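You operate a simulated robot arm through the tools that you are given. There is no shell and no other tool.

Carry out the task below with a simulated robot arm. There is one attempt and no reset: what you move stays moved.

TASK
Dye the beaker of red water with one 10 ml dose, then rock it till even.
Fine: park the nozzle arm; speed 2; stop the mixer, the beaker stays on the plate. Set down upright: what you pick out. Where these are worked on the way, their far stop is far enough and under half their travel is too little: nozzle arm.

It is judged by the outcome, as a careful person would: the job done as asked, and still so three seconds after it is handed in. It fails if anything else is knocked over, pushed out of place, dropped, spilled or broken.

THE ROBOT
A 7-joint arm with a fingered hand, fixed in place. Base frame: the origin is at the foot of the arm, x ahead of it, y to its left, z up; the work surface is at about z = 850. Readings come in mm, degrees, newtons and seconds.
With the tool pointing down near the work surface it reaches from about 320 to 720 mm from the base axis. Its first joint turns from -166.0 to 166.0 degrees. Payload 4 kg.
Tool frame: the origin (TCP) lies between the finger pads and is the grasp point; the fingertips stand 26 mm ahead of it; z points along the fingers, y is the line along which they close. The gripper opens to 148 mm. The gripper's body begins 73 mm behind the TCP. The gripper is a hand of 3 fingers: y runs from the thumb to the fingers, the wrist lies at [0, 0, -239] in the tool frame.
Orientation is that of the tool frame in the base frame, as a unit quaternion [x, y, z, w]. With the fingers straight down and closing along the base's y, the tool's x points along the base's -x, its y along +y and its z along -z.

THE INTERFACE
- The arm moves only by the tool send_rows. Its argument "deltas" is a list of rows, each a list of 6 numbers: the shift along the tool's x, y, z in mm, then the turn, a rotation vector about the tool's x, y, z in degrees. In form: [[x, y, z, ax, ay, az], ...]. A call has 1 to 20 rows; each row shifts and turns the commanded pose from where the row before left it, along the tool's axes as they then stand. Each row takes 0.2 s and may step no farther than 50 mm and 8.6 degrees from the row before; otherwise, the whole call is refused. Where a pose cannot be reached the arm comes as near as it can. A force on the tool above 40 N (or 10 N above the force at the start of the call, whichever is more), or a blocked arm, ends the call early, and 0.2 s more pass. In this call time passes only in rows, and 0.2 s behind the last. The reply holds the time, the measured pose of the TCP, the force on the tool along the base axes, the opening and the grip force, in the units named above and with some noise, with the torque about the TCP (base axes, N m) and any sound that the robot's microphone picked up.
- Cameras (640 x 400 px; columns grow to the right, rows downward): "scene" is fixed at [218.1, 650.6, 1631.7]; the picture's right is [-0.58, -0.81, 0.00], its down [-0.72, 0.52, -0.45] and it looks along [0.37, -0.26, -0.89] (base axes); focal length 318 px, centre (320, 200). "wrist" rides on the gripper at [68, -39, -90] in the tool frame; the picture's right is [0.50, 0.87, 0.00], its down [-0.66, 0.38, -0.65] and it looks along [-0.57, 0.33, 0.76] (tool axes); focal length 222 px, centre (320, 200). There is no depth. A picture from a camera that has moved, and an enlarged one, comes with that camera's place and axes in the base frame and with its lens.
- get_image(camera): a new picture of that camera. The clock stands still meanwhile.
- lift_body(by): slides the trunk up (or, below 0, down) by that many mm; the arm rides with it, the base frame stays. It gives what a move gives, with no picture.
- curl_fingers(finger1, finger2, thumb_bend): sets how far each is bent, from 0 (flat) to 100 (curled in); at 30 the hand is open as for a grip, at 70 the pads meet at the TCP. One left out holds its place. A second passes; each finger stops where it meets its share of the squeeze, and holds until it gets a number again. It is the only way to open and close the hand. It gives what a move gives, with no picture; readings hold the bend of each and the force on the fingers (four entries, about 0 where the hand has none), thumb and palm.
- inspect(camera, box): a new picture of the part [left, top, right, bottom] of that camera's present view, enlarged. The clock stands still meanwhile.
- job_done(): hands the job in; it is judged then, once.

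Nothing tells you positions but the pictures and the camera data. Unless the task says otherwise, let go and move clear before handing in.

The tools are called after ">>>" as a command line: name --pt "numbers of a row" for each row, then --argument value for the rest, lists and objects as JSON in quotes. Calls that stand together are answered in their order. send_rows: Moves the arm, as the interface text tells. Its arguments: {"type":"object","properties":{"deltas":{"type":"array","items":{"type":"array","items":{"type":"number"}}}},"required":["deltas"]} The other tools are called the same way: lift_body (by) slides the trunk up or down; curl_fingers (finger1, finger2, thumb_bend) moves the fingers one by one; get_image (camera) takes a picture; inspect (camera, box) takes an enlarged picture of a part of a camera's view; job_done () hands the job in.

At the start:

```text
clock: 0.0
position: [359.0, 299.9, 1216.4]
tcp_rot: [0.0, 1.0, 0.0, 0.001]
wrist_force: [0.1, 0.0, -0.8]
ft_torque: [-0.02, 0.02, 0.01]
gripper_width: 147.9
finger_force: 0.1
shape: jaw
bend: [30.0, 30.0, 30.0]
finger forces: [0.1, 0.0, 0.0, 0.0, 0.0, 0.0]
trunk travel left (down, up): [-525.0, 65.0]
```

scene: 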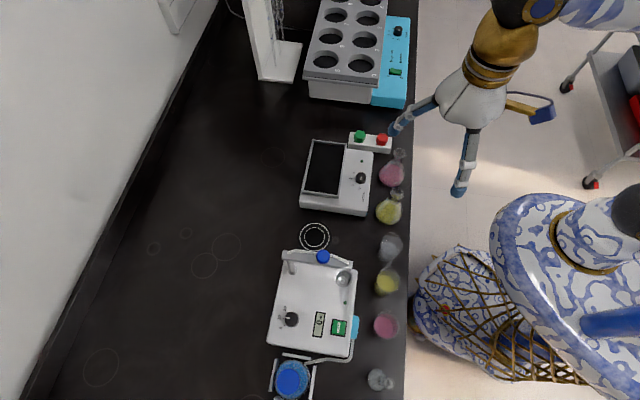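
wrist: 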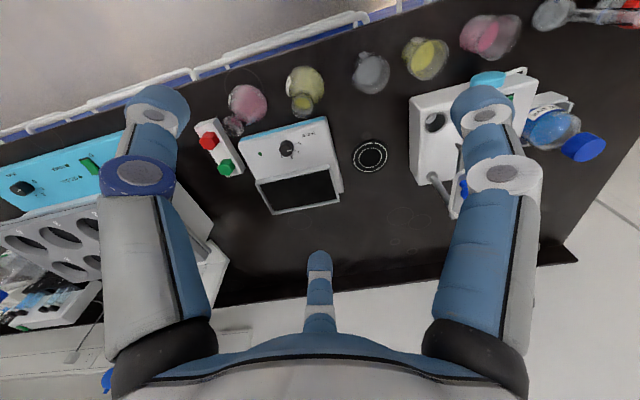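

I see a bench with a row of flasks along its near edge, a rocker-like plate with a knob, a white dosing machine with a nozzle arm, a button box and a heater block. First I will enlarge parts of both views to identify each thing.

>>> inspect --camera "scene" --box '[260, 230, 420, 400]'

>>> inspect --camera "scene" --box '[280, 110, 420, 240]'

>>> inspect --camera "wrist" --box '[180, 60, 380, 240]'

>>> inspect --camera "wrist" --box '[340, 0, 640, 240]'

```text
2.35 times, centred on (340, 315) of scene
camera zoom: at [218.1, 650.6, 1631.7], right [-0.58, -0.81, 0.0], down [-0.72, 0.52, -0.45], along [0.37, -0.26, -0.89], focal length 748 px, centre (273, -71)
```

zoom: 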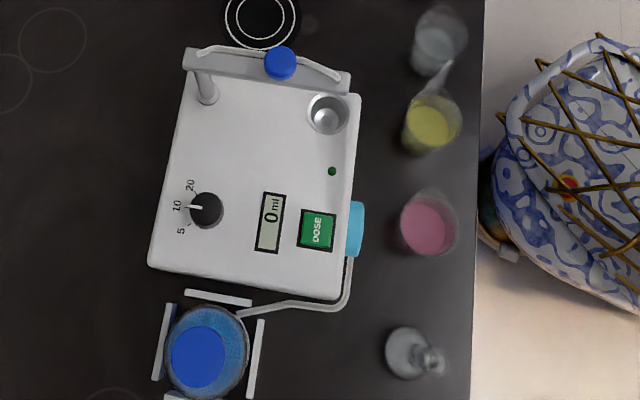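

```text
3.08 times, centred on (350, 175) of scene
camera zoom: at [218.1, 650.6, 1631.7], right [-0.58, -0.81, 0.0], down [-0.72, 0.52, -0.45], along [0.37, -0.26, -0.89], focal length 979 px, centre (228, 277)
```

zoom: 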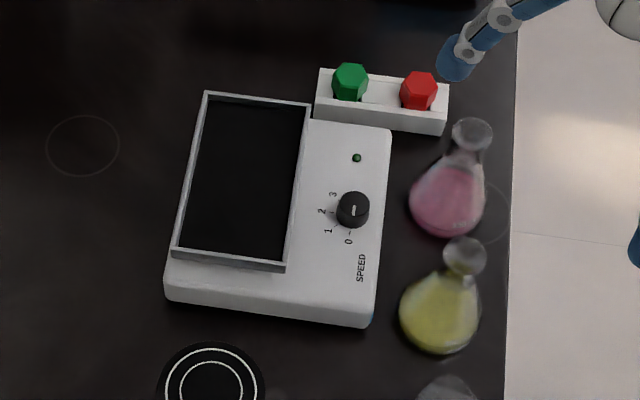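

```text
2.22 times, centred on (280, 150) of wrist
camera zoom: at [291.2, 262.1, 1306.2], right [-0.5, 0.87, 0.0], down [0.66, 0.38, 0.65], along [0.57, 0.33, -0.76], focal length 494 px, centre (409, 311)
```

zoom: 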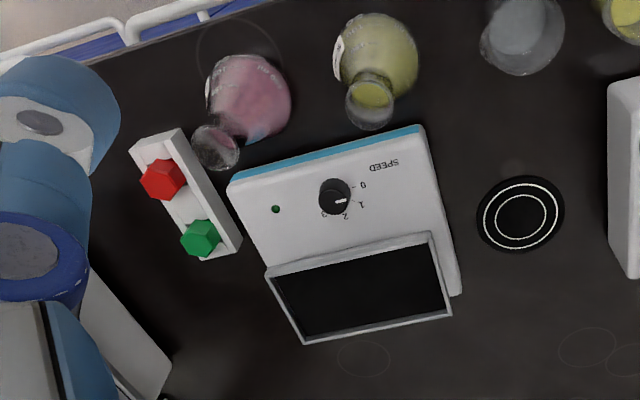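

```text
1.67 times, centred on (490, 120) of wrist
camera zoom: at [291.2, 262.1, 1306.2], right [-0.5, 0.87, 0.0], down [0.66, 0.38, 0.65], along [0.57, 0.33, -0.76], focal length 370 px, centre (37, 333)
```

zoom: 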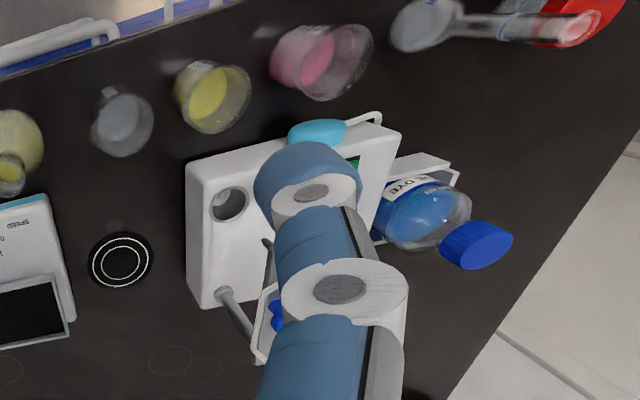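

The beaker of red water appears to be the pink one beside the dosing machine, and the rocker has a speed knob with a separate green/red button box. I will zoom in more to read the dials and get exact positions.

>>> inspect --camera "scene" --box '[350, 290, 430, 340]'

>>> inspect --camera "scene" --box '[260, 240, 370, 309]'

>>> inspect --camera "scene" --box '[260, 295, 370, 364]'

>>> inspect --camera "scene" --box '[320, 120, 416, 180]'

>>> inspect --camera "scene" --box '[330, 150, 394, 220]'

>>> inspect --camera "scene" --box '[350, 220, 430, 300]'

```text
8.00 times, centred on (390, 315) of scene
camera zoom: at [218.1, 650.6, 1631.7], right [-0.58, -0.81, 0.0], down [-0.72, 0.52, -0.45], along [0.37, -0.26, -0.89], focal length 2545 px, centre (-240, -720)
```

zoom: 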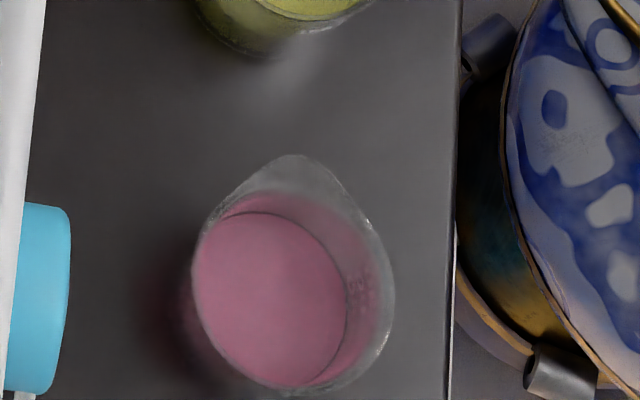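

```text
5.80 times, centred on (315, 274) of scene
camera zoom: at [218.1, 650.6, 1631.7], right [-0.58, -0.81, 0.0], down [-0.72, 0.52, -0.45], along [0.37, -0.26, -0.89], focal length 1844 px, centre (349, -232)
```

zoom: 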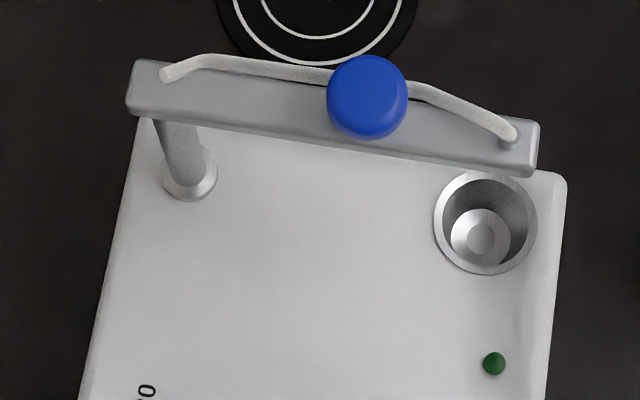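

```text
5.80 times, centred on (315, 330) of scene
camera zoom: at [218.1, 650.6, 1631.7], right [-0.58, -0.81, 0.0], down [-0.72, 0.52, -0.45], along [0.37, -0.26, -0.89], focal length 1844 px, centre (349, -551)
```

zoom: 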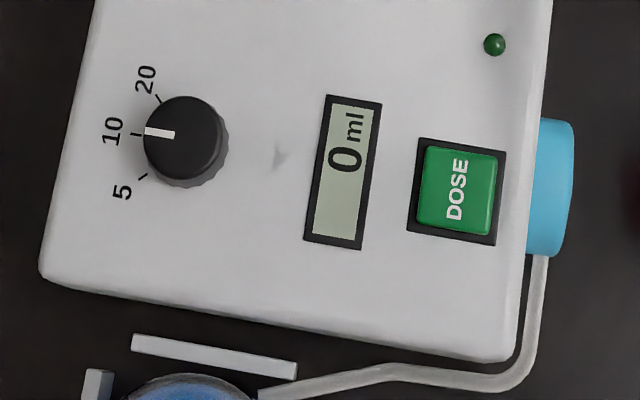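

```text
6.67 times, centred on (368, 150) of scene
camera zoom: at [218.1, 650.6, 1631.7], right [-0.58, -0.81, 0.0], down [-0.72, 0.52, -0.45], along [0.37, -0.26, -0.89], focal length 2121 px, centre (0, 533)
```

zoom: 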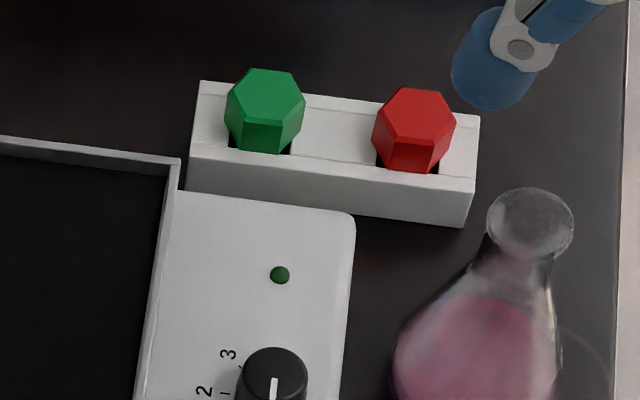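

```text
5.71 times, centred on (362, 185) of scene
camera zoom: at [218.1, 650.6, 1631.7], right [-0.58, -0.81, 0.0], down [-0.72, 0.52, -0.45], along [0.37, -0.26, -0.89], focal length 1818 px, centre (80, 286)
```

zoom: 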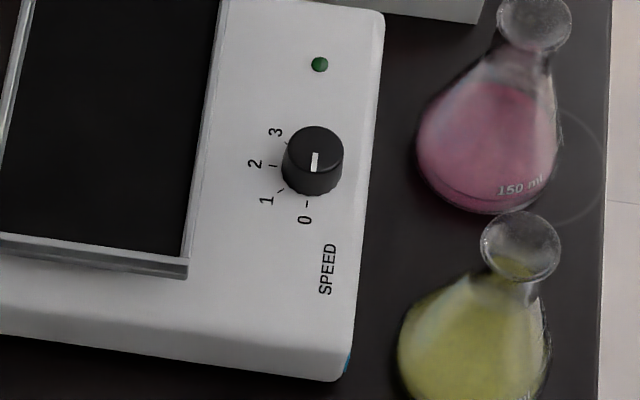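

```text
5.00 times, centred on (390, 260) of scene
camera zoom: at [218.1, 650.6, 1631.7], right [-0.58, -0.81, 0.0], down [-0.72, 0.52, -0.45], along [0.37, -0.26, -0.89], focal length 1591 px, centre (-30, -100)
```

zoom: 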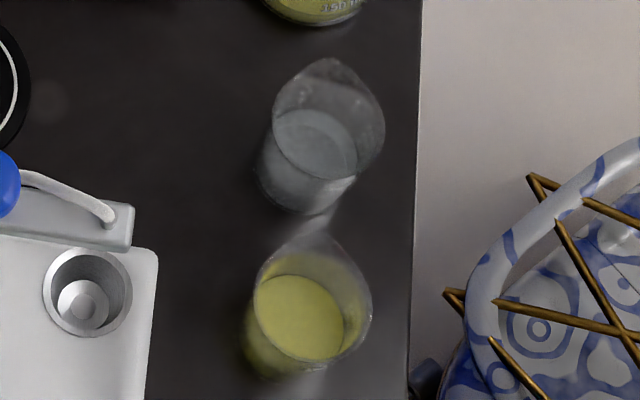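

The dose dial already points at 10, the speed knob at 0, and the red beaker stands near the bench edge between a yellow beaker and a clear flask, at roughly (190, 496). I will move above it with the thumb turned to the robot's side, staying high.

>>> send_rows --pt "24.3 28 14 0 0 0" --pt "24.3 28 14 0 0 0" --pt "24.3 28 14 0 0 0" --pt "24.3 28 14 0 0 0" --pt "24.3 28 14 0 0 0" --pt "24.3 28 14 0 0 0" --pt "24.2 28 14 0 0 0" --pt "0 0 0 0 0 7.14" --pt "0 0 0 0 0 7.14" --pt "0 0 0 0 0 7.14" --pt "0 0 0 0 0 7.14" --pt "0 0 0 0 0 7.14"

>>> get_image --camera "wrist"

>>> get_image --camera "scene"

```text
clock: 2.6
position: [187.5, 496.9, 1117.8]
tcp_rot: [0.307, 0.952, 0.0, 0.0]
wrist_force: [0.0, 0.4, 0.4]
ft_torque: [0.01, -0.02, 0.0]
gripper_width: 147.7
finger_force: 0.0
shape: jaw
bend: [30.0, 30.0, 30.0]
finger forces: [0.1, 0.1, 0.0, 0.0, 0.0, 0.0]
trunk travel left (down, up): [-525.0, 65.0]
```

```text
taken
camera wrist: at [110.8, 505.1, 1208.2], right [0.1, 0.99, 0.0], down [0.75, -0.08, 0.65], along [0.65, -0.07, -0.76], focal length 222 px, centre (320, 200)
```

wrist: 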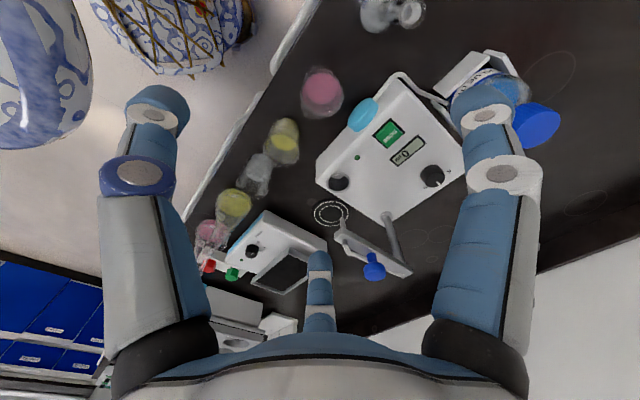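

```text
taken
```

scene: 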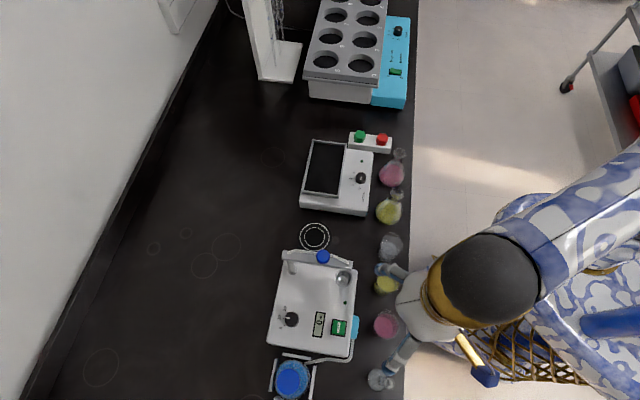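

The hand is now above the red beaker with the thumb toward the robot. I will zoom the wrist view to triangulate the beaker, the nozzle arm and the machine.

>>> inspect --camera "wrist" --box '[280, 50, 360, 130]'

>>> inspect --camera "wrist" --box '[300, 90, 480, 290]'

>>> inspect --camera "wrist" --box '[180, 180, 350, 310]'

```text
5.00 times, centred on (320, 90) of wrist
camera zoom: at [110.8, 505.1, 1208.2], right [0.1, 0.99, 0.0], down [0.75, -0.08, 0.65], along [0.65, -0.07, -0.76], focal length 1111 px, centre (320, 750)
```

zoom: 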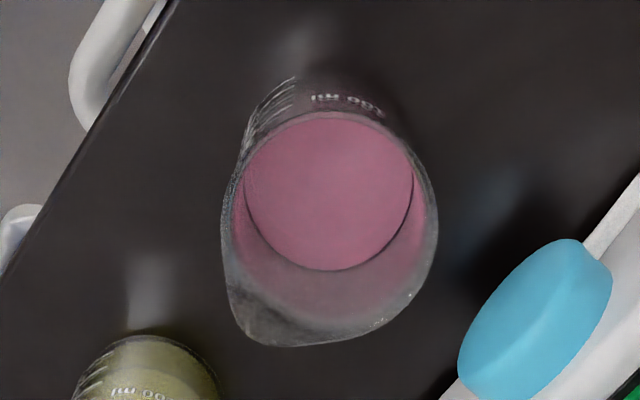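

```text
2.00 times, centred on (390, 190) of wrist
camera zoom: at [110.8, 505.1, 1208.2], right [0.1, 0.99, 0.0], down [0.75, -0.08, 0.65], along [0.65, -0.07, -0.76], focal length 444 px, centre (180, 220)
```

zoom: 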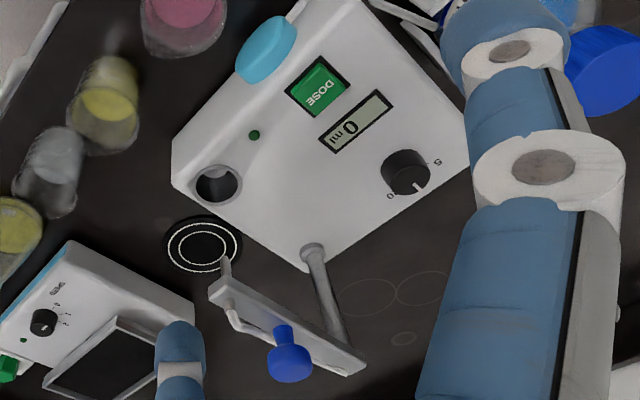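

```text
3.08 times, centred on (265, 245) of wrist
camera zoom: at [110.8, 505.1, 1208.2], right [0.1, 0.99, 0.0], down [0.75, -0.08, 0.65], along [0.65, -0.07, -0.76], focal length 684 px, centre (489, 62)
```

zoom: 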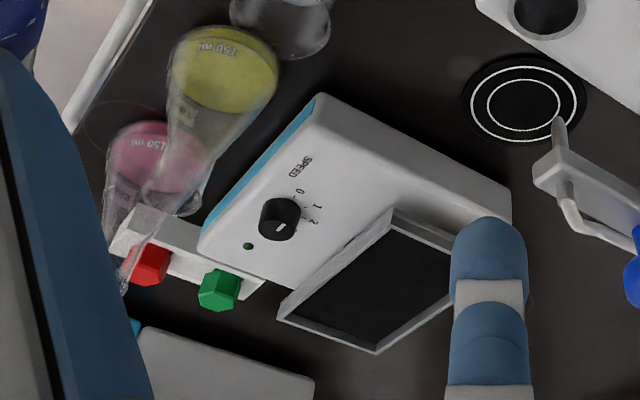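

I triangulated the red beaker at about (189.5, 498) with its rim near z 924; the machine's top is near z 920 and the nozzle arm near z 1000–1060. Next I narrow the hand before going down around the beaker.

>>> curl_fingers --finger1 46 --finger2 46 --thumb_bend 46

>>> get_image --camera "wrist"

```text
clock: 3.6
position: [187.6, 496.5, 1117.9]
tcp_rot: [0.307, 0.952, -0.001, 0.0]
wrist_force: [0.5, 0.7, 0.1]
ft_torque: [-0.02, 0.01, 0.0]
gripper_width: 75.8
finger_force: 0.1
shape: fingers
bend: [46.0, 46.0, 46.0]
finger forces: [0.0, 0.0, 0.0, 0.0, 0.0, 0.0]
trunk travel left (down, up): [-525.0, 65.0]
```

```text
taken
camera wrist: at [111.0, 504.9, 1208.2], right [0.1, 0.99, 0.0], down [0.75, -0.08, 0.65], along [0.65, -0.07, -0.76], focal length 222 px, centre (320, 200)
```

wrist: 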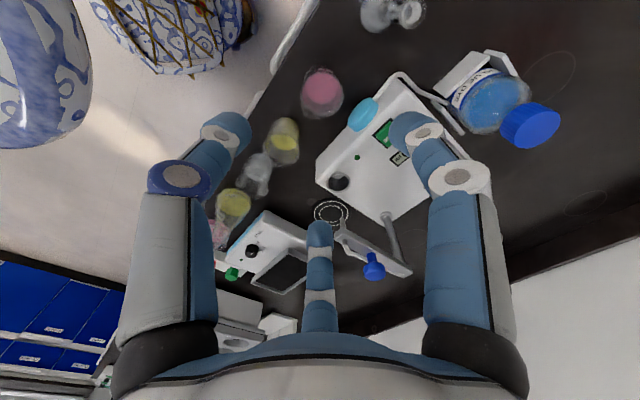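

The hand narrows to about 76 mm. Before going down I check how close the clear flask and the cyan pump on the machine are to the fingers.

>>> inspect --camera "scene" --box '[340, 350, 420, 400]'

>>> inspect --camera "wrist" --box '[330, 0, 430, 62]'

>>> inspect --camera "wrist" --box '[250, 60, 410, 160]'

```text
8.00 times, centred on (380, 375) of scene
camera zoom: at [218.1, 650.6, 1631.7], right [-0.58, -0.81, 0.0], down [-0.72, 0.52, -0.45], along [0.37, -0.26, -0.89], focal length 2545 px, centre (-160, -1200)
```

zoom: 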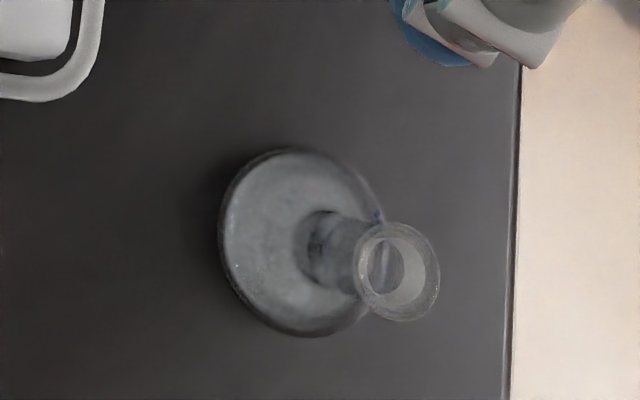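

```text
6.40 times, centred on (380, 31) of wrist
camera zoom: at [111.0, 504.9, 1208.2], right [0.1, 0.99, 0.0], down [0.75, -0.08, 0.65], along [0.65, -0.07, -0.76], focal length 1422 px, centre (-64, 1282)
```

zoom: 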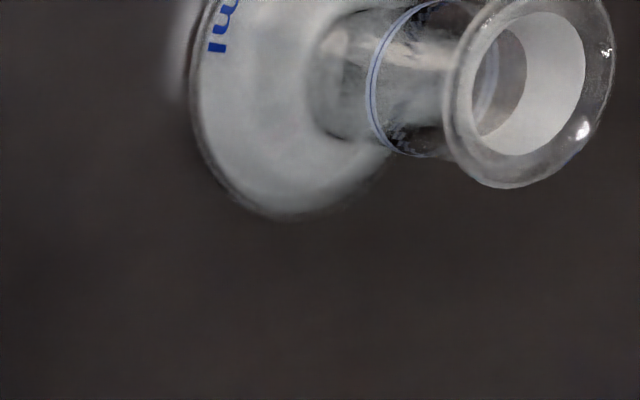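

```text
4.00 times, centred on (330, 110) of wrist
camera zoom: at [111.0, 504.9, 1208.2], right [0.1, 0.99, 0.0], down [0.75, -0.08, 0.65], along [0.65, -0.07, -0.76], focal length 888 px, centre (280, 560)
```

zoom: 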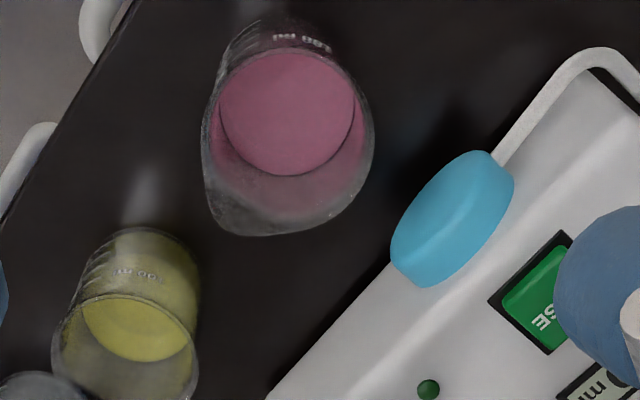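

The flask body leaves enough room if I turn the hand another 8.5°. I'll make that turn, centre on the beaker, and descend to just above the rims to check.

>>> send_rows --pt "-0.6 2.6 0 0 0 0" --pt "0 0 0 0 0 8.5" --pt "0 0 40 0 0 0" --pt "0 0 40 0 0 0" --pt "0 0 40 0 0 0" --pt "0 0 20 0 0 0"

>>> get_image --camera "wrist"

>>> get_image --camera "scene"

```text
clock: 5.0
position: [190.1, 498.5, 978.6]
tcp_rot: [0.376, 0.926, 0.0, 0.0]
wrist_force: [0.4, -0.6, 0.0]
ft_torque: [-0.03, 0.03, 0.0]
gripper_width: 75.6
finger_force: 0.1
shape: fingers
bend: [46.0, 46.0, 46.0]
finger forces: [0.0, 0.0, 0.1, 0.1, 0.0, 0.0]
trunk travel left (down, up): [-525.0, 65.0]
```

```text
taken
camera wrist: at [115.8, 517.9, 1068.9], right [0.25, 0.97, 0.0], down [0.73, -0.19, 0.65], along [0.63, -0.16, -0.76], focal length 222 px, centre (320, 200)
```

wrist: 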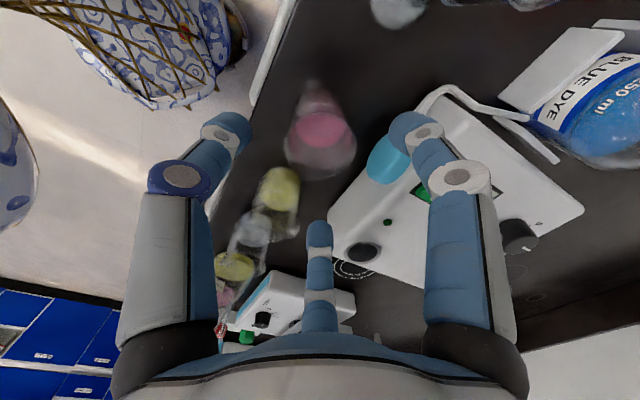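

```text
taken
```

scene: 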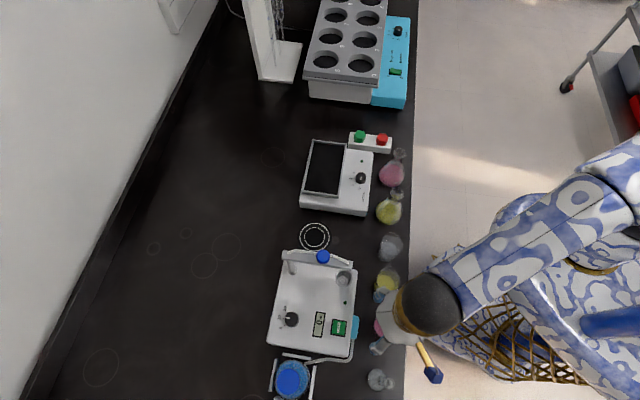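

The beaker sits centred ahead of the fingers. One closer look to verify centring before I go down around it.

>>> inspect --camera "wrist" --box '[260, 70, 400, 195]'

```text
3.20 times, centred on (330, 132) of wrist
camera zoom: at [115.8, 517.9, 1068.9], right [0.25, 0.97, 0.0], down [0.73, -0.19, 0.65], along [0.63, -0.16, -0.76], focal length 711 px, centre (288, 416)
```

zoom: 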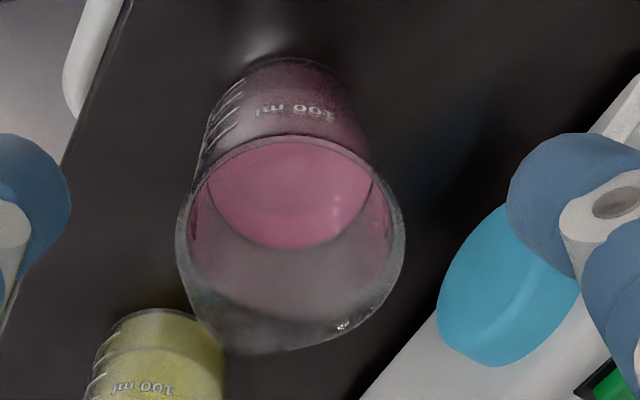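

The beaker is centred under the hand (about (190, 498.5), rim near z 918). I'll lower around it so the pads meet its middle, then close gently.

>>> send_rows --pt "0 0 25 0 0 0" --pt "0 0 20 0 0 0" --pt "0 0 20 0 0 0" --pt "0 0 17 0 0 0"

>>> get_image --camera "wrist"

>>> inspect --camera "scene" --box '[340, 270, 436, 400]'

```text
clock: 6.0
position: [192.7, 497.8, 896.5]
tcp_rot: [0.378, 0.926, 0.0, -0.001]
wrist_force: [0.3, 0.5, 0.7]
ft_torque: [-0.02, 0.01, -0.02]
gripper_width: 75.5
finger_force: 0.1
shape: fingers
bend: [46.0, 46.0, 46.0]
finger forces: [0.0, 0.0, 0.0, 0.0, 0.0, 0.1]
trunk travel left (down, up): [-525.0, 65.0]
```

```text
taken
camera wrist: at [116.0, 517.2, 986.4], right [0.25, 0.97, 0.0], down [0.73, -0.19, 0.65], along [0.63, -0.16, -0.76], focal length 222 px, centre (320, 200)
```

wrist: 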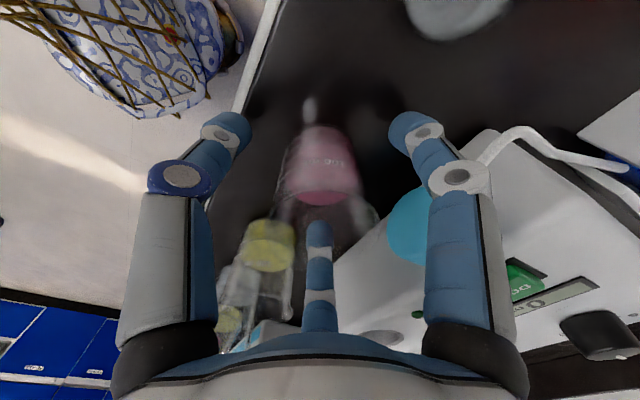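

```text
3.08 times, centred on (388, 335) of scene
camera zoom: at [218.1, 650.6, 1631.7], right [-0.58, -0.81, 0.0], down [-0.72, 0.52, -0.45], along [0.37, -0.26, -0.89], focal length 979 px, centre (111, -215)
```

zoom: 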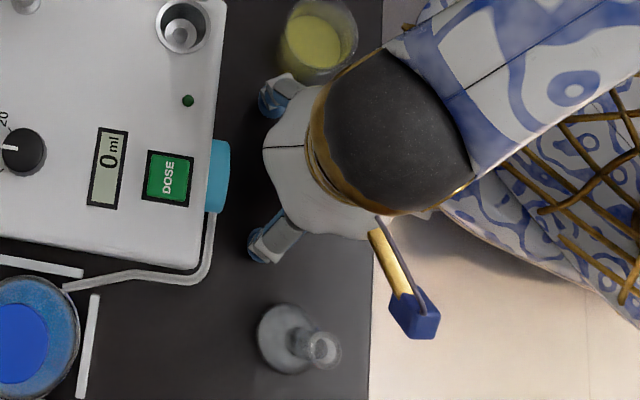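

The fingers surround the beaker with clearance all round. Closing now.

>>> curl_fingers --finger1 60 --finger2 60 --thumb_bend 60

>>> get_image --camera "wrist"

```text
clock: 7.0
position: [190.4, 499.0, 896.0]
tcp_rot: [0.376, 0.927, 0.0, 0.001]
wrist_force: [0.5, -0.1, 0.3]
ft_torque: [0.01, 0.03, 0.01]
gripper_width: 38.5
finger_force: 4.0
shape: fingers
bend: [57.0, 57.0, 58.0]
finger forces: [2.8, 2.5, 0.0, 0.0, 2.7, 0.1]
trunk travel left (down, up): [-525.0, 65.0]
```

```text
taken
camera wrist: at [115.9, 517.2, 986.7], right [0.25, 0.97, 0.0], down [0.73, -0.19, 0.65], along [0.63, -0.16, -0.76], focal length 222 px, centre (320, 200)
```

wrist: 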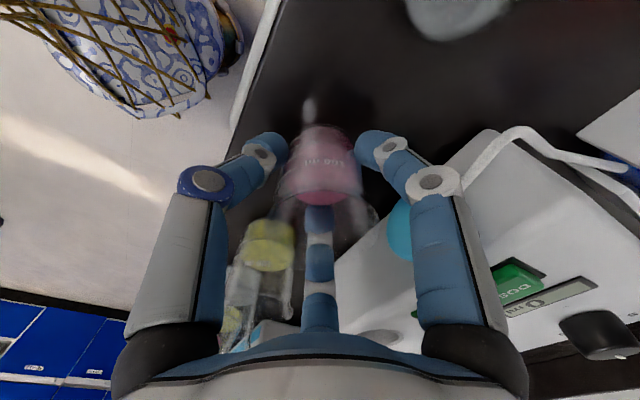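

All three fingers have met the beaker with about 2.7 N each. I'll ask for a bit more curl to see whether the grip firms up, then test-lift.

>>> curl_fingers --finger1 66 --finger2 66 --thumb_bend 66

>>> send_rows --pt "0 0 -6 0 0 0" --pt "0 0 -9 0 0 0" --pt "0 0 0 0 0 0"

>>> get_image --camera "wrist"

```text
clock: 8.0
position: [190.4, 497.8, 898.0]
tcp_rot: [0.376, 0.926, 0.0, 0.0]
wrist_force: [-0.2, -1.4, 0.0]
ft_torque: [0.0, -0.02, 0.0]
gripper_width: 37.1
finger_force: 12.0
shape: fingers
bend: [57.0, 57.0, 60.0]
finger forces: [7.7, 7.5, 0.0, 0.0, 8.5, 0.0]
trunk travel left (down, up): [-525.0, 65.0]
```

```text
clock: 8.8
position: [190.1, 498.4, 911.9]
tcp_rot: [0.376, 0.926, 0.0, -0.001]
wrist_force: [0.6, -0.1, 0.0]
ft_torque: [0.01, -0.02, -0.01]
gripper_width: 37.2
finger_force: 11.7
shape: fingers
bend: [57.0, 57.0, 60.0]
finger forces: [7.6, 7.6, 0.0, 0.1, 8.5, 0.1]
trunk travel left (down, up): [-525.0, 65.0]
```

```text
taken
camera wrist: at [114.9, 517.6, 1001.4], right [0.25, 0.97, 0.0], down [0.73, -0.19, 0.65], along [0.63, -0.16, -0.76], focal length 222 px, centre (320, 200)
```

wrist: 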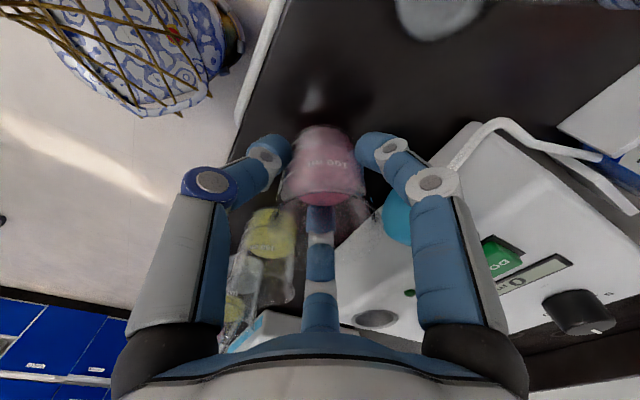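

The beaker is held and lifted. I'll raise it high enough to pass over the nozzle arm, then carry it level toward the ringed spot between the machines at about (460, 495).

>>> send_rows --pt "0 0 -20 0 0 0" --pt "0 0 -30 0 0 0" --pt "0 0 -30 0 0 0" --pt "0 0 -30 0 0 0" --pt "0 0 -30 0 0 0" --pt "0 0 -30 0 0 0" --pt "0 0 -30 0 0 0" --pt "0 0 -25 0 0 0" --pt "0 0 -15 0 0 0"

>>> get_image --camera "wrist"

```text
clock: 10.8
position: [190.8, 498.9, 1151.6]
tcp_rot: [0.376, 0.926, 0.0, 0.0]
wrist_force: [0.5, 0.1, -0.8]
ft_torque: [-0.01, 0.03, 0.01]
gripper_width: 37.1
finger_force: 11.8
shape: fingers
bend: [57.0, 57.0, 60.0]
finger forces: [7.8, 7.5, 0.1, 0.0, 8.5, 0.0]
trunk travel left (down, up): [-525.0, 65.0]
```

```text
taken
camera wrist: at [115.7, 518.1, 1241.5], right [0.25, 0.97, 0.0], down [0.73, -0.19, 0.65], along [0.63, -0.16, -0.76], focal length 222 px, centre (320, 200)
```

wrist: 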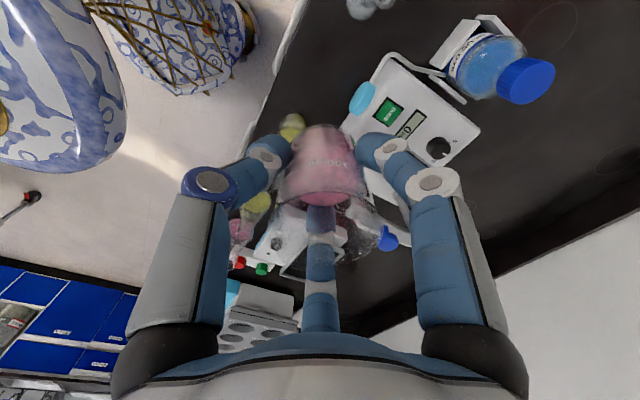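

The beaker is steady in the hand at z 1150, well above the nozzle arm. Now I carry it across to above the ring.

>>> send_rows --pt "-10 9.5 0 0 0 0" --pt "-20 18.9 0 0 0 0" --pt "-22 20.8 0 0 0 0" --pt "-22 20.8 0 0 0 0" --pt "-22 20.8 0 0 0 0" --pt "-22 20.8 0 0 0 0" --pt "-22 20.8 0 0 0 0" --pt "-22 20.8 0 0 0 0" --pt "-20 18.9 0 0 0 0" --pt "-14 13.5 0 0 0 0" --pt "0 0 0 0 0 0"

>>> get_image --camera "wrist"

>>> get_image --camera "scene"

```text
clock: 13.2
position: [427.3, 471.1, 1139.4]
tcp_rot: [0.376, 0.927, 0.0, 0.0]
wrist_force: [0.1, -0.2, -1.1]
ft_torque: [0.03, 0.0, 0.02]
gripper_width: 36.8
finger_force: 11.8
shape: fingers
bend: [57.0, 57.0, 61.0]
finger forces: [7.7, 7.4, 0.1, 0.0, 8.4, 0.0]
out of reach, approached as far as the arm can: row 8, 9, 10
trunk travel left (down, up): [-525.0, 65.0]
```

```text
taken
camera wrist: at [352.8, 490.3, 1228.3], right [0.25, 0.97, 0.0], down [0.73, -0.19, 0.65], along [0.63, -0.16, -0.76], focal length 222 px, centre (320, 200)
```

wrist: 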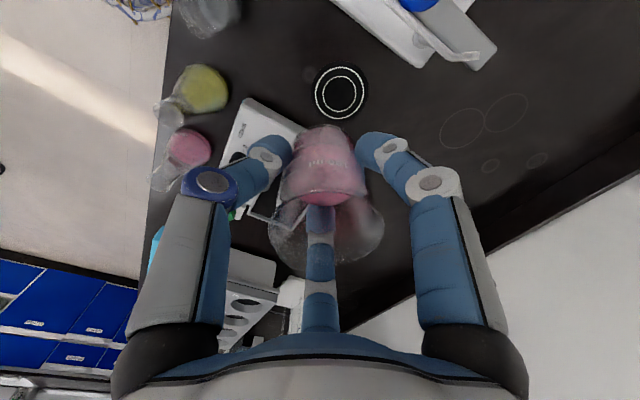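

```text
taken
```

scene: 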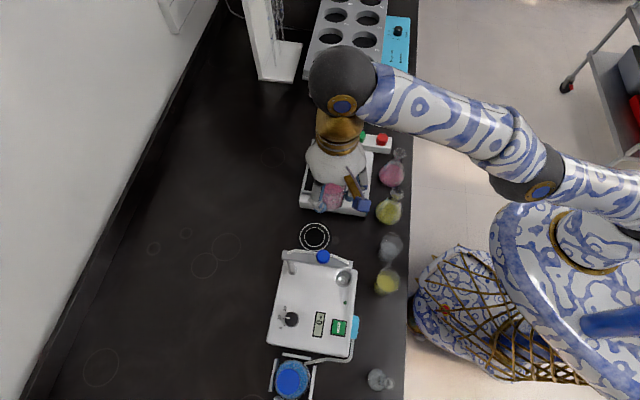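

The straight reach ran out at this height, stopping short of the ring at (427, 471); the beaker is already past the nozzle arm and over the gap. Lowering brings the wrist within reach, so I go down a bit and see where it settles.

>>> send_rows --pt "0 0 15 0 0 0" --pt "0 0 25 0 0 0" --pt "0 0 25 0 0 0" --pt "0 0 15 0 0 0"

```text
clock: 14.2
position: [440.2, 490.2, 1080.4]
tcp_rot: [0.377, 0.926, -0.001, 0.0]
wrist_force: [0.6, -0.9, -1.4]
ft_torque: [-0.03, 0.04, -0.02]
gripper_width: 36.6
finger_force: 12.1
shape: fingers
bend: [57.0, 57.0, 61.0]
finger forces: [7.8, 7.5, 0.0, 0.0, 8.3, 0.0]
out of reach, approached as far as the arm can: row 1, 2, 3, 4
trunk travel left (down, up): [-525.0, 65.0]
```

The arm is settling toward the ring as it comes down. I continue lowering in moderate steps.

>>> send_rows --pt "0 0 20 0 0 0" --pt "0 0 25 0 0 0" --pt "0 0 25 0 0 0" --pt "0 0 15 0 0 0" --pt "0 0 0 0 0 0"

>>> get_image --camera "wrist"

>>> get_image --camera "scene"

```text
clock: 15.4
position: [453.8, 508.6, 1003.3]
tcp_rot: [0.376, 0.926, -0.002, 0.0]
wrist_force: [-0.6, 0.0, -0.9]
ft_torque: [0.01, 0.0, -0.01]
gripper_width: 36.6
finger_force: 11.5
shape: fingers
bend: [57.0, 57.0, 61.0]
finger forces: [7.7, 7.5, 0.0, 0.1, 8.2, 0.0]
out of reach, approached as far as the arm can: row 1, 2, 3
trunk travel left (down, up): [-525.0, 65.0]
```

```text
taken
camera wrist: at [379.7, 527.5, 1093.7], right [0.25, 0.97, 0.0], down [0.73, -0.19, 0.65], along [0.63, -0.16, -0.76], focal length 222 px, centre (320, 200)
```

wrist: 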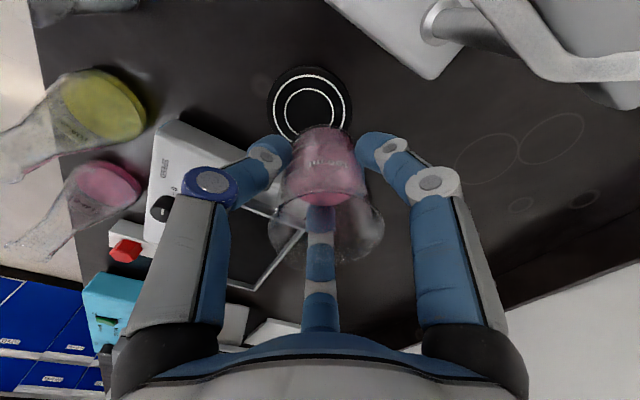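

```text
taken
```

scene: 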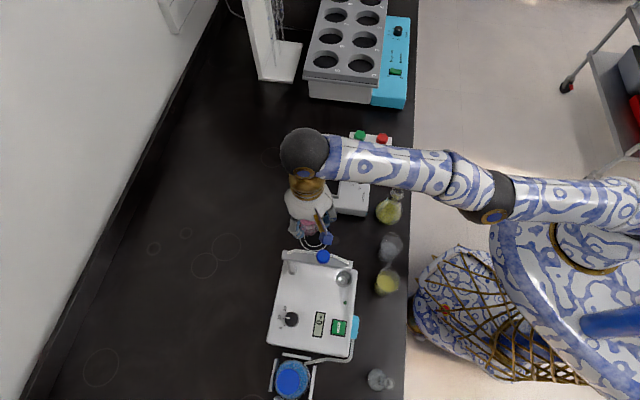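

The hand is now low enough and over the gap, about 10 mm off the ring sideways. I zoom in on the ring to get the exact correction.

>>> inspect --camera "wrist" --box '[240, 50, 400, 150]'

>>> inspect --camera "scene" --box '[270, 180, 366, 280]'

```text
4.00 times, centred on (320, 100) of wrist
camera zoom: at [379.7, 527.5, 1093.7], right [0.25, 0.97, 0.0], down [0.73, -0.19, 0.65], along [0.63, -0.16, -0.76], focal length 888 px, centre (320, 600)
```

zoom: 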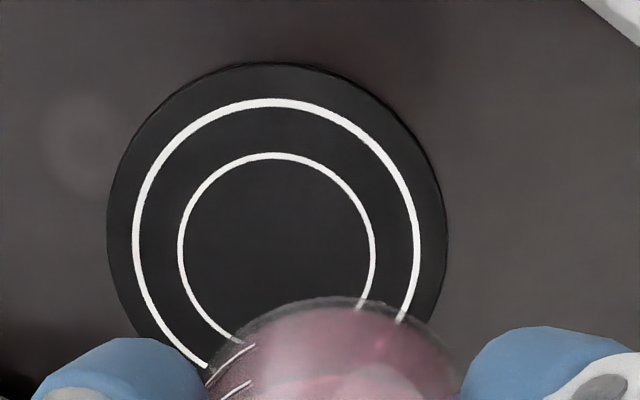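

```text
4.00 times, centred on (318, 230) of scene
camera zoom: at [218.1, 650.6, 1631.7], right [-0.58, -0.81, 0.0], down [-0.72, 0.52, -0.45], along [0.37, -0.26, -0.89], focal length 1272 px, centre (328, 80)
```

zoom: 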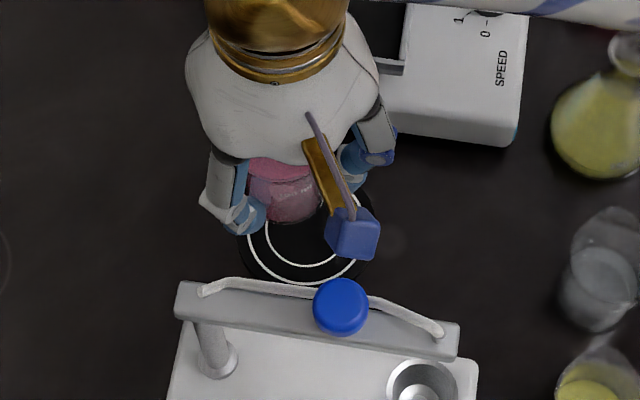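

Ring centre resolves to about (461.5, 495). I shift the beaker over it while coming down partway.

>>> send_rows --pt "-5 -3 20 0 0 0" --pt "-5 -3 20 0 0 0" --pt "-5 -2.6 15 0 0 0" --pt "0 0 0 0 0 0"

>>> get_image --camera "wrist"

>>> inspect --camera "scene" --box '[260, 180, 376, 280]'

```text
clock: 16.4
position: [472.0, 506.9, 951.7]
tcp_rot: [0.377, 0.926, -0.003, 0.0]
wrist_force: [0.7, 0.0, -1.2]
ft_torque: [0.02, 0.05, -0.01]
gripper_width: 36.7
finger_force: 12.0
shape: fingers
bend: [57.0, 57.0, 61.0]
finger forces: [7.7, 7.5, 0.1, 0.0, 8.3, 0.0]
out of reach, approached as far as the arm can: row 1, 2, 3
trunk travel left (down, up): [-525.0, 65.0]
```

```text
taken
camera wrist: at [396.7, 526.7, 1041.7], right [0.25, 0.97, 0.0], down [0.74, -0.18, 0.65], along [0.63, -0.16, -0.76], focal length 222 px, centre (320, 200)
```

wrist: 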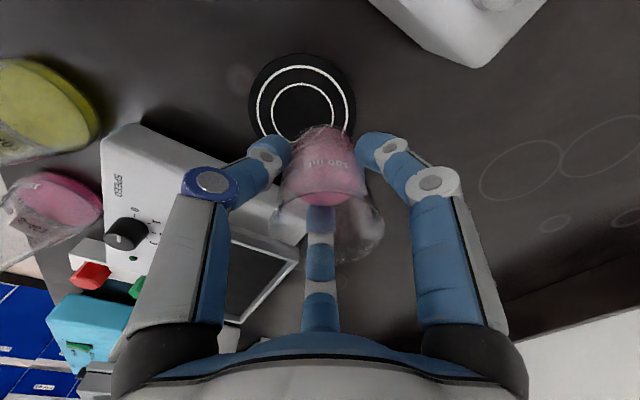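

```text
4.00 times, centred on (318, 230) of scene
camera zoom: at [218.1, 650.6, 1631.7], right [-0.58, -0.81, 0.0], down [-0.72, 0.52, -0.45], along [0.37, -0.26, -0.89], focal length 1272 px, centre (328, 80)
```

zoom: 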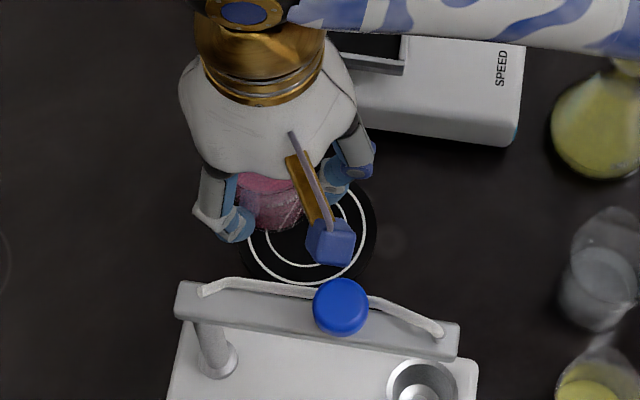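

The position overshot outward while rows were flagged out of reach, so I pause one row to see whether the arm is still settling.

>>> send_rows --pt "0 0 0 0 0 0" --pt "0 0 0 0 0 0"

```text
clock: 17.0
position: [471.8, 506.9, 951.8]
tcp_rot: [0.376, 0.927, -0.001, -0.001]
wrist_force: [-0.4, -0.9, -0.8]
ft_torque: [0.0, 0.0, -0.03]
gripper_width: 36.8
finger_force: 11.6
shape: fingers
bend: [57.0, 57.0, 61.0]
finger forces: [7.8, 7.4, 0.1, 0.1, 8.3, 0.0]
trunk travel left (down, up): [-525.0, 65.0]
```

The arm is stretched to its limit and drifts along its reach boundary. I pull straight back toward the base by about 20 mm, which also puts the beaker over the ring.

>>> send_rows --pt "0 -4 0 0 0 0" --pt "0 -5 0 0 0 0" --pt "-0.4 -5 0 0 0 0" --pt "-0.4 -6 0 0 0 0"

```text
clock: 18.0
position: [470.8, 508.7, 952.3]
tcp_rot: [0.376, 0.926, 0.0, -0.001]
wrist_force: [-0.2, 0.9, -0.6]
ft_torque: [0.0, -0.01, -0.01]
gripper_width: 36.6
finger_force: 11.4
shape: fingers
bend: [57.0, 57.0, 61.0]
finger forces: [7.8, 7.5, 0.0, 0.0, 8.3, 0.1]
out of reach, approached as far as the arm can: row 1, 2, 3, 4
trunk travel left (down, up): [-525.0, 65.0]
```

Small pulls are not taken while the arm is fully stretched. I try one larger step straight back; the space there is free.

>>> send_rows --pt "0 -45 0 0 0 0"

```text
clock: 18.4
position: [467.6, 511.0, 958.2]
tcp_rot: [0.377, 0.926, 0.0, -0.001]
wrist_force: [-0.1, -0.3, -1.0]
ft_torque: [0.03, 0.02, 0.02]
gripper_width: 36.8
finger_force: 11.7
shape: fingers
bend: [57.0, 57.0, 61.0]
finger forces: [7.6, 7.5, 0.0, 0.0, 8.4, 0.0]
out of reach, approached as far as the arm can: row 1
trunk travel left (down, up): [-525.0, 65.0]
```

The arm resists pulling straight back at full stretch. I try a small sideways-plus-up motion combined with the pull, to let the elbow bend.

>>> send_rows --pt "-6 -3 -8 0 0 0" --pt "-6 -3 -8 0 0 0"

```text
clock: 19.0
position: [473.6, 499.0, 976.5]
tcp_rot: [0.376, 0.927, -0.001, 0.0]
wrist_force: [0.0, -0.1, -0.6]
ft_torque: [-0.02, -0.01, -0.01]
gripper_width: 36.9
finger_force: 11.8
shape: fingers
bend: [57.0, 57.0, 61.0]
finger forces: [7.8, 7.5, 0.0, 0.1, 8.3, 0.0]
out of reach, approached as far as the arm can: row 2
trunk travel left (down, up): [-525.0, 65.0]
```

>>> send_rows --pt "0 -1.5 -6 0 0 0"

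>>> send_rows --pt "4 -1.5 0 0 0 0"

>>> send_rows --pt "0 -2 0 0 0 0"

```text
clock: 19.4
position: [473.9, 499.6, 982.3]
tcp_rot: [0.376, 0.927, 0.0, 0.0]
wrist_force: [-0.2, 0.3, -1.7]
ft_torque: [0.02, 0.01, -0.01]
gripper_width: 36.7
finger_force: 12.0
shape: fingers
bend: [57.0, 57.0, 61.0]
finger forces: [7.7, 7.4, 0.0, 0.2, 8.4, 0.1]
trunk travel left (down, up): [-525.0, 65.0]
```

```text
clock: 19.8
position: [470.6, 501.8, 982.7]
tcp_rot: [0.376, 0.926, -0.002, -0.002]
wrist_force: [-0.2, 0.2, -2.2]
ft_torque: [-0.01, -0.03, 0.0]
gripper_width: 36.7
finger_force: 11.1
shape: fingers
bend: [57.0, 57.0, 61.0]
finger forces: [7.7, 7.6, 0.0, 0.0, 8.3, 0.0]
trunk travel left (down, up): [-525.0, 65.0]
```

```text
clock: 20.2
position: [470.2, 501.3, 983.2]
tcp_rot: [0.376, 0.927, -0.001, -0.001]
wrist_force: [0.2, -0.3, -1.3]
ft_torque: [-0.01, -0.01, -0.04]
gripper_width: 36.8
finger_force: 11.9
shape: fingers
bend: [57.0, 57.0, 61.0]
finger forces: [7.7, 7.5, 0.0, 0.0, 8.3, 0.0]
out of reach, approached as far as the arm can: row 1
trunk travel left (down, up): [-525.0, 65.0]
```

Rows sideways and up work but the pull inward is barely taken. I repeat a larger inward request and watch whether the elbow starts to bend; the space inward is clear.

>>> send_rows --pt "0 -40 0 0 0 0" --pt "0 -40 0 0 0 0"

>>> get_image --camera "scene"

```text
clock: 20.8
position: [466.1, 502.8, 991.5]
tcp_rot: [0.376, 0.927, -0.001, 0.0]
wrist_force: [-0.4, 0.2, -1.7]
ft_torque: [-0.01, -0.03, 0.02]
gripper_width: 36.9
finger_force: 11.8
shape: fingers
bend: [57.0, 57.0, 61.0]
finger forces: [7.7, 7.5, 0.0, 0.0, 8.3, 0.0]
out of reach, approached as far as the arm can: row 1, 2
trunk travel left (down, up): [-525.0, 65.0]
```

```text
taken
```

scene: 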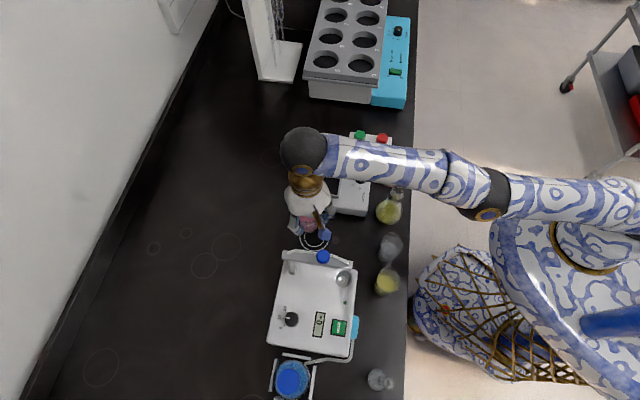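

The picture confirms the arm is dead straight, with the wrist directly above the hand. Tilting the hand slightly about its wrist (fingertips toward the robot) should let the elbow flex; the beaker is only about a third full so a small tilt is safe.

>>> send_rows --pt "0 -16.7 -0.6 4 0 0" --pt "0 -16.7 -0.6 4 0 0" --pt "0 -16.7 -0.6 4 0 0"

```text
clock: 21.6
position: [431.5, 466.4, 994.5]
tcp_rot: [0.374, 0.921, -0.097, -0.04]
wrist_force: [0.0, -0.8, -0.9]
ft_torque: [0.0, 0.04, -0.02]
gripper_width: 36.6
finger_force: 12.2
shape: fingers
bend: [57.0, 57.0, 61.0]
finger forces: [7.8, 7.5, 0.0, 0.0, 8.3, 0.1]
trunk travel left (down, up): [-525.0, 65.0]
```

The tilt was accepted. Now a small inward pull while tilted, to see if the elbow releases.

>>> send_rows --pt "0 -3.9 0.8 0 0 0" --pt "0 -3.9 0.8 0 0 0"

```text
clock: 22.2
position: [432.2, 467.9, 994.5]
tcp_rot: [0.374, 0.921, -0.097, -0.04]
wrist_force: [-0.4, -0.1, -0.7]
ft_torque: [-0.01, 0.02, -0.02]
gripper_width: 36.8
finger_force: 12.0
shape: fingers
bend: [57.0, 57.0, 61.0]
finger forces: [7.7, 7.6, 0.1, 0.0, 8.4, 0.1]
out of reach, approached as far as the arm can: row 1, 2
trunk travel left (down, up): [-525.0, 65.0]
```

>>> send_rows --pt "0 -16.7 -0.6 4 0 0" --pt "0 -16.7 -0.6 4 0 0" --pt "0 -16.7 -0.6 4 0 0"

>>> get_image --camera "scene"

>>> get_image --camera "wrist"

```text
clock: 23.0
position: [400.7, 434.0, 1011.7]
tcp_rot: [0.368, 0.907, -0.192, -0.078]
wrist_force: [0.3, -0.1, -1.3]
ft_torque: [0.01, -0.02, -0.03]
gripper_width: 36.8
finger_force: 11.7
shape: fingers
bend: [57.0, 57.0, 61.0]
finger forces: [7.9, 7.7, 0.0, 0.0, 8.2, 0.1]
out of reach, approached as far as the arm can: row 1
trunk travel left (down, up): [-525.0, 65.0]
```

```text
taken
```

scene: 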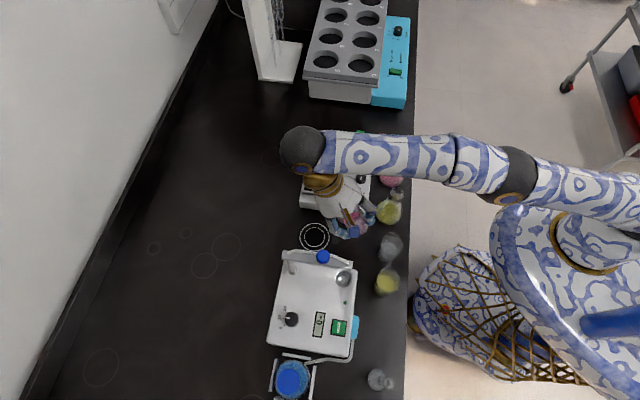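

```text
taken
camera wrist: at [353.2, 481.3, 1109.7], right [0.19, 0.92, -0.35], down [0.9, -0.02, 0.44], along [0.4, -0.4, -0.82], focal length 222 px, centre (320, 200)
```

wrist: 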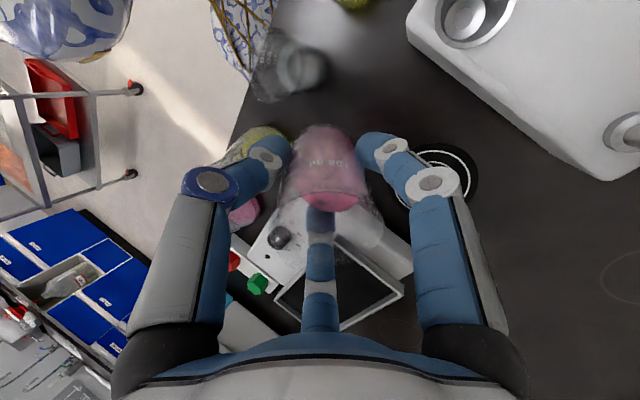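

The picture shows the elbow has now lifted off the straight line, so it is flexing. I try the inward pull again at this tilt.

>>> send_rows --pt "0 -4.6 2 0 0 0" --pt "0 -4.6 2 0 0 0" --pt "0 -4.6 2 0 0 0"

```text
clock: 23.8
position: [390.4, 423.6, 1013.6]
tcp_rot: [0.368, 0.906, -0.193, -0.078]
wrist_force: [0.1, 0.3, -1.7]
ft_torque: [0.0, 0.0, -0.01]
gripper_width: 36.8
finger_force: 11.6
shape: fingers
bend: [57.0, 57.0, 61.0]
finger forces: [8.0, 7.6, 0.1, 0.1, 8.3, 0.1]
trunk travel left (down, up): [-525.0, 65.0]
```

The elbow has released: the wrist is now about 12 mm inside the reach limit. I un-tilt about the wrist, which swings the beaker back upright over the ring at z ≈ 993.

>>> send_rows --pt "0 16.7 -0.6 -4 0 0" --pt "0 16.7 -0.6 -4 0 0" --pt "0 16.7 -0.6 -4 0 0" --pt "0 16.7 -0.6 -4 0 0" --pt "0 16.7 -0.6 -4 0 0" --pt "0 16.7 -0.6 -4 0 0"

>>> get_image --camera "wrist"

```text
clock: 25.2
position: [458.7, 495.5, 991.7]
tcp_rot: [0.376, 0.926, 0.0, 0.0]
wrist_force: [0.7, 0.0, -0.8]
ft_torque: [0.01, 0.01, -0.01]
gripper_width: 37.1
finger_force: 12.0
shape: fingers
bend: [57.0, 57.0, 61.0]
finger forces: [7.8, 7.5, 0.0, 0.0, 8.4, 0.0]
trunk travel left (down, up): [-525.0, 65.0]
```

```text
taken
camera wrist: at [383.6, 514.2, 1081.8], right [0.25, 0.97, 0.0], down [0.73, -0.19, 0.65], along [0.63, -0.16, -0.76], focal length 222 px, centre (320, 200)
```

wrist: 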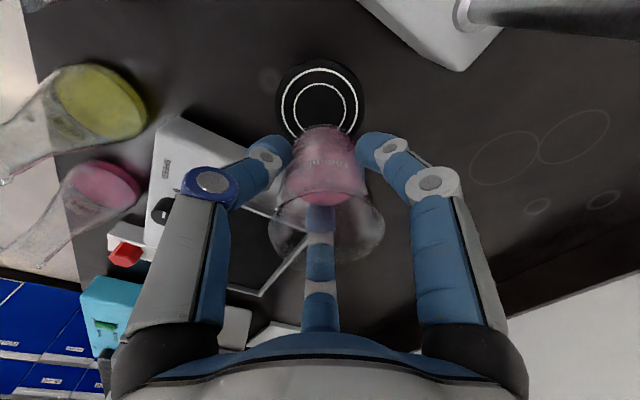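

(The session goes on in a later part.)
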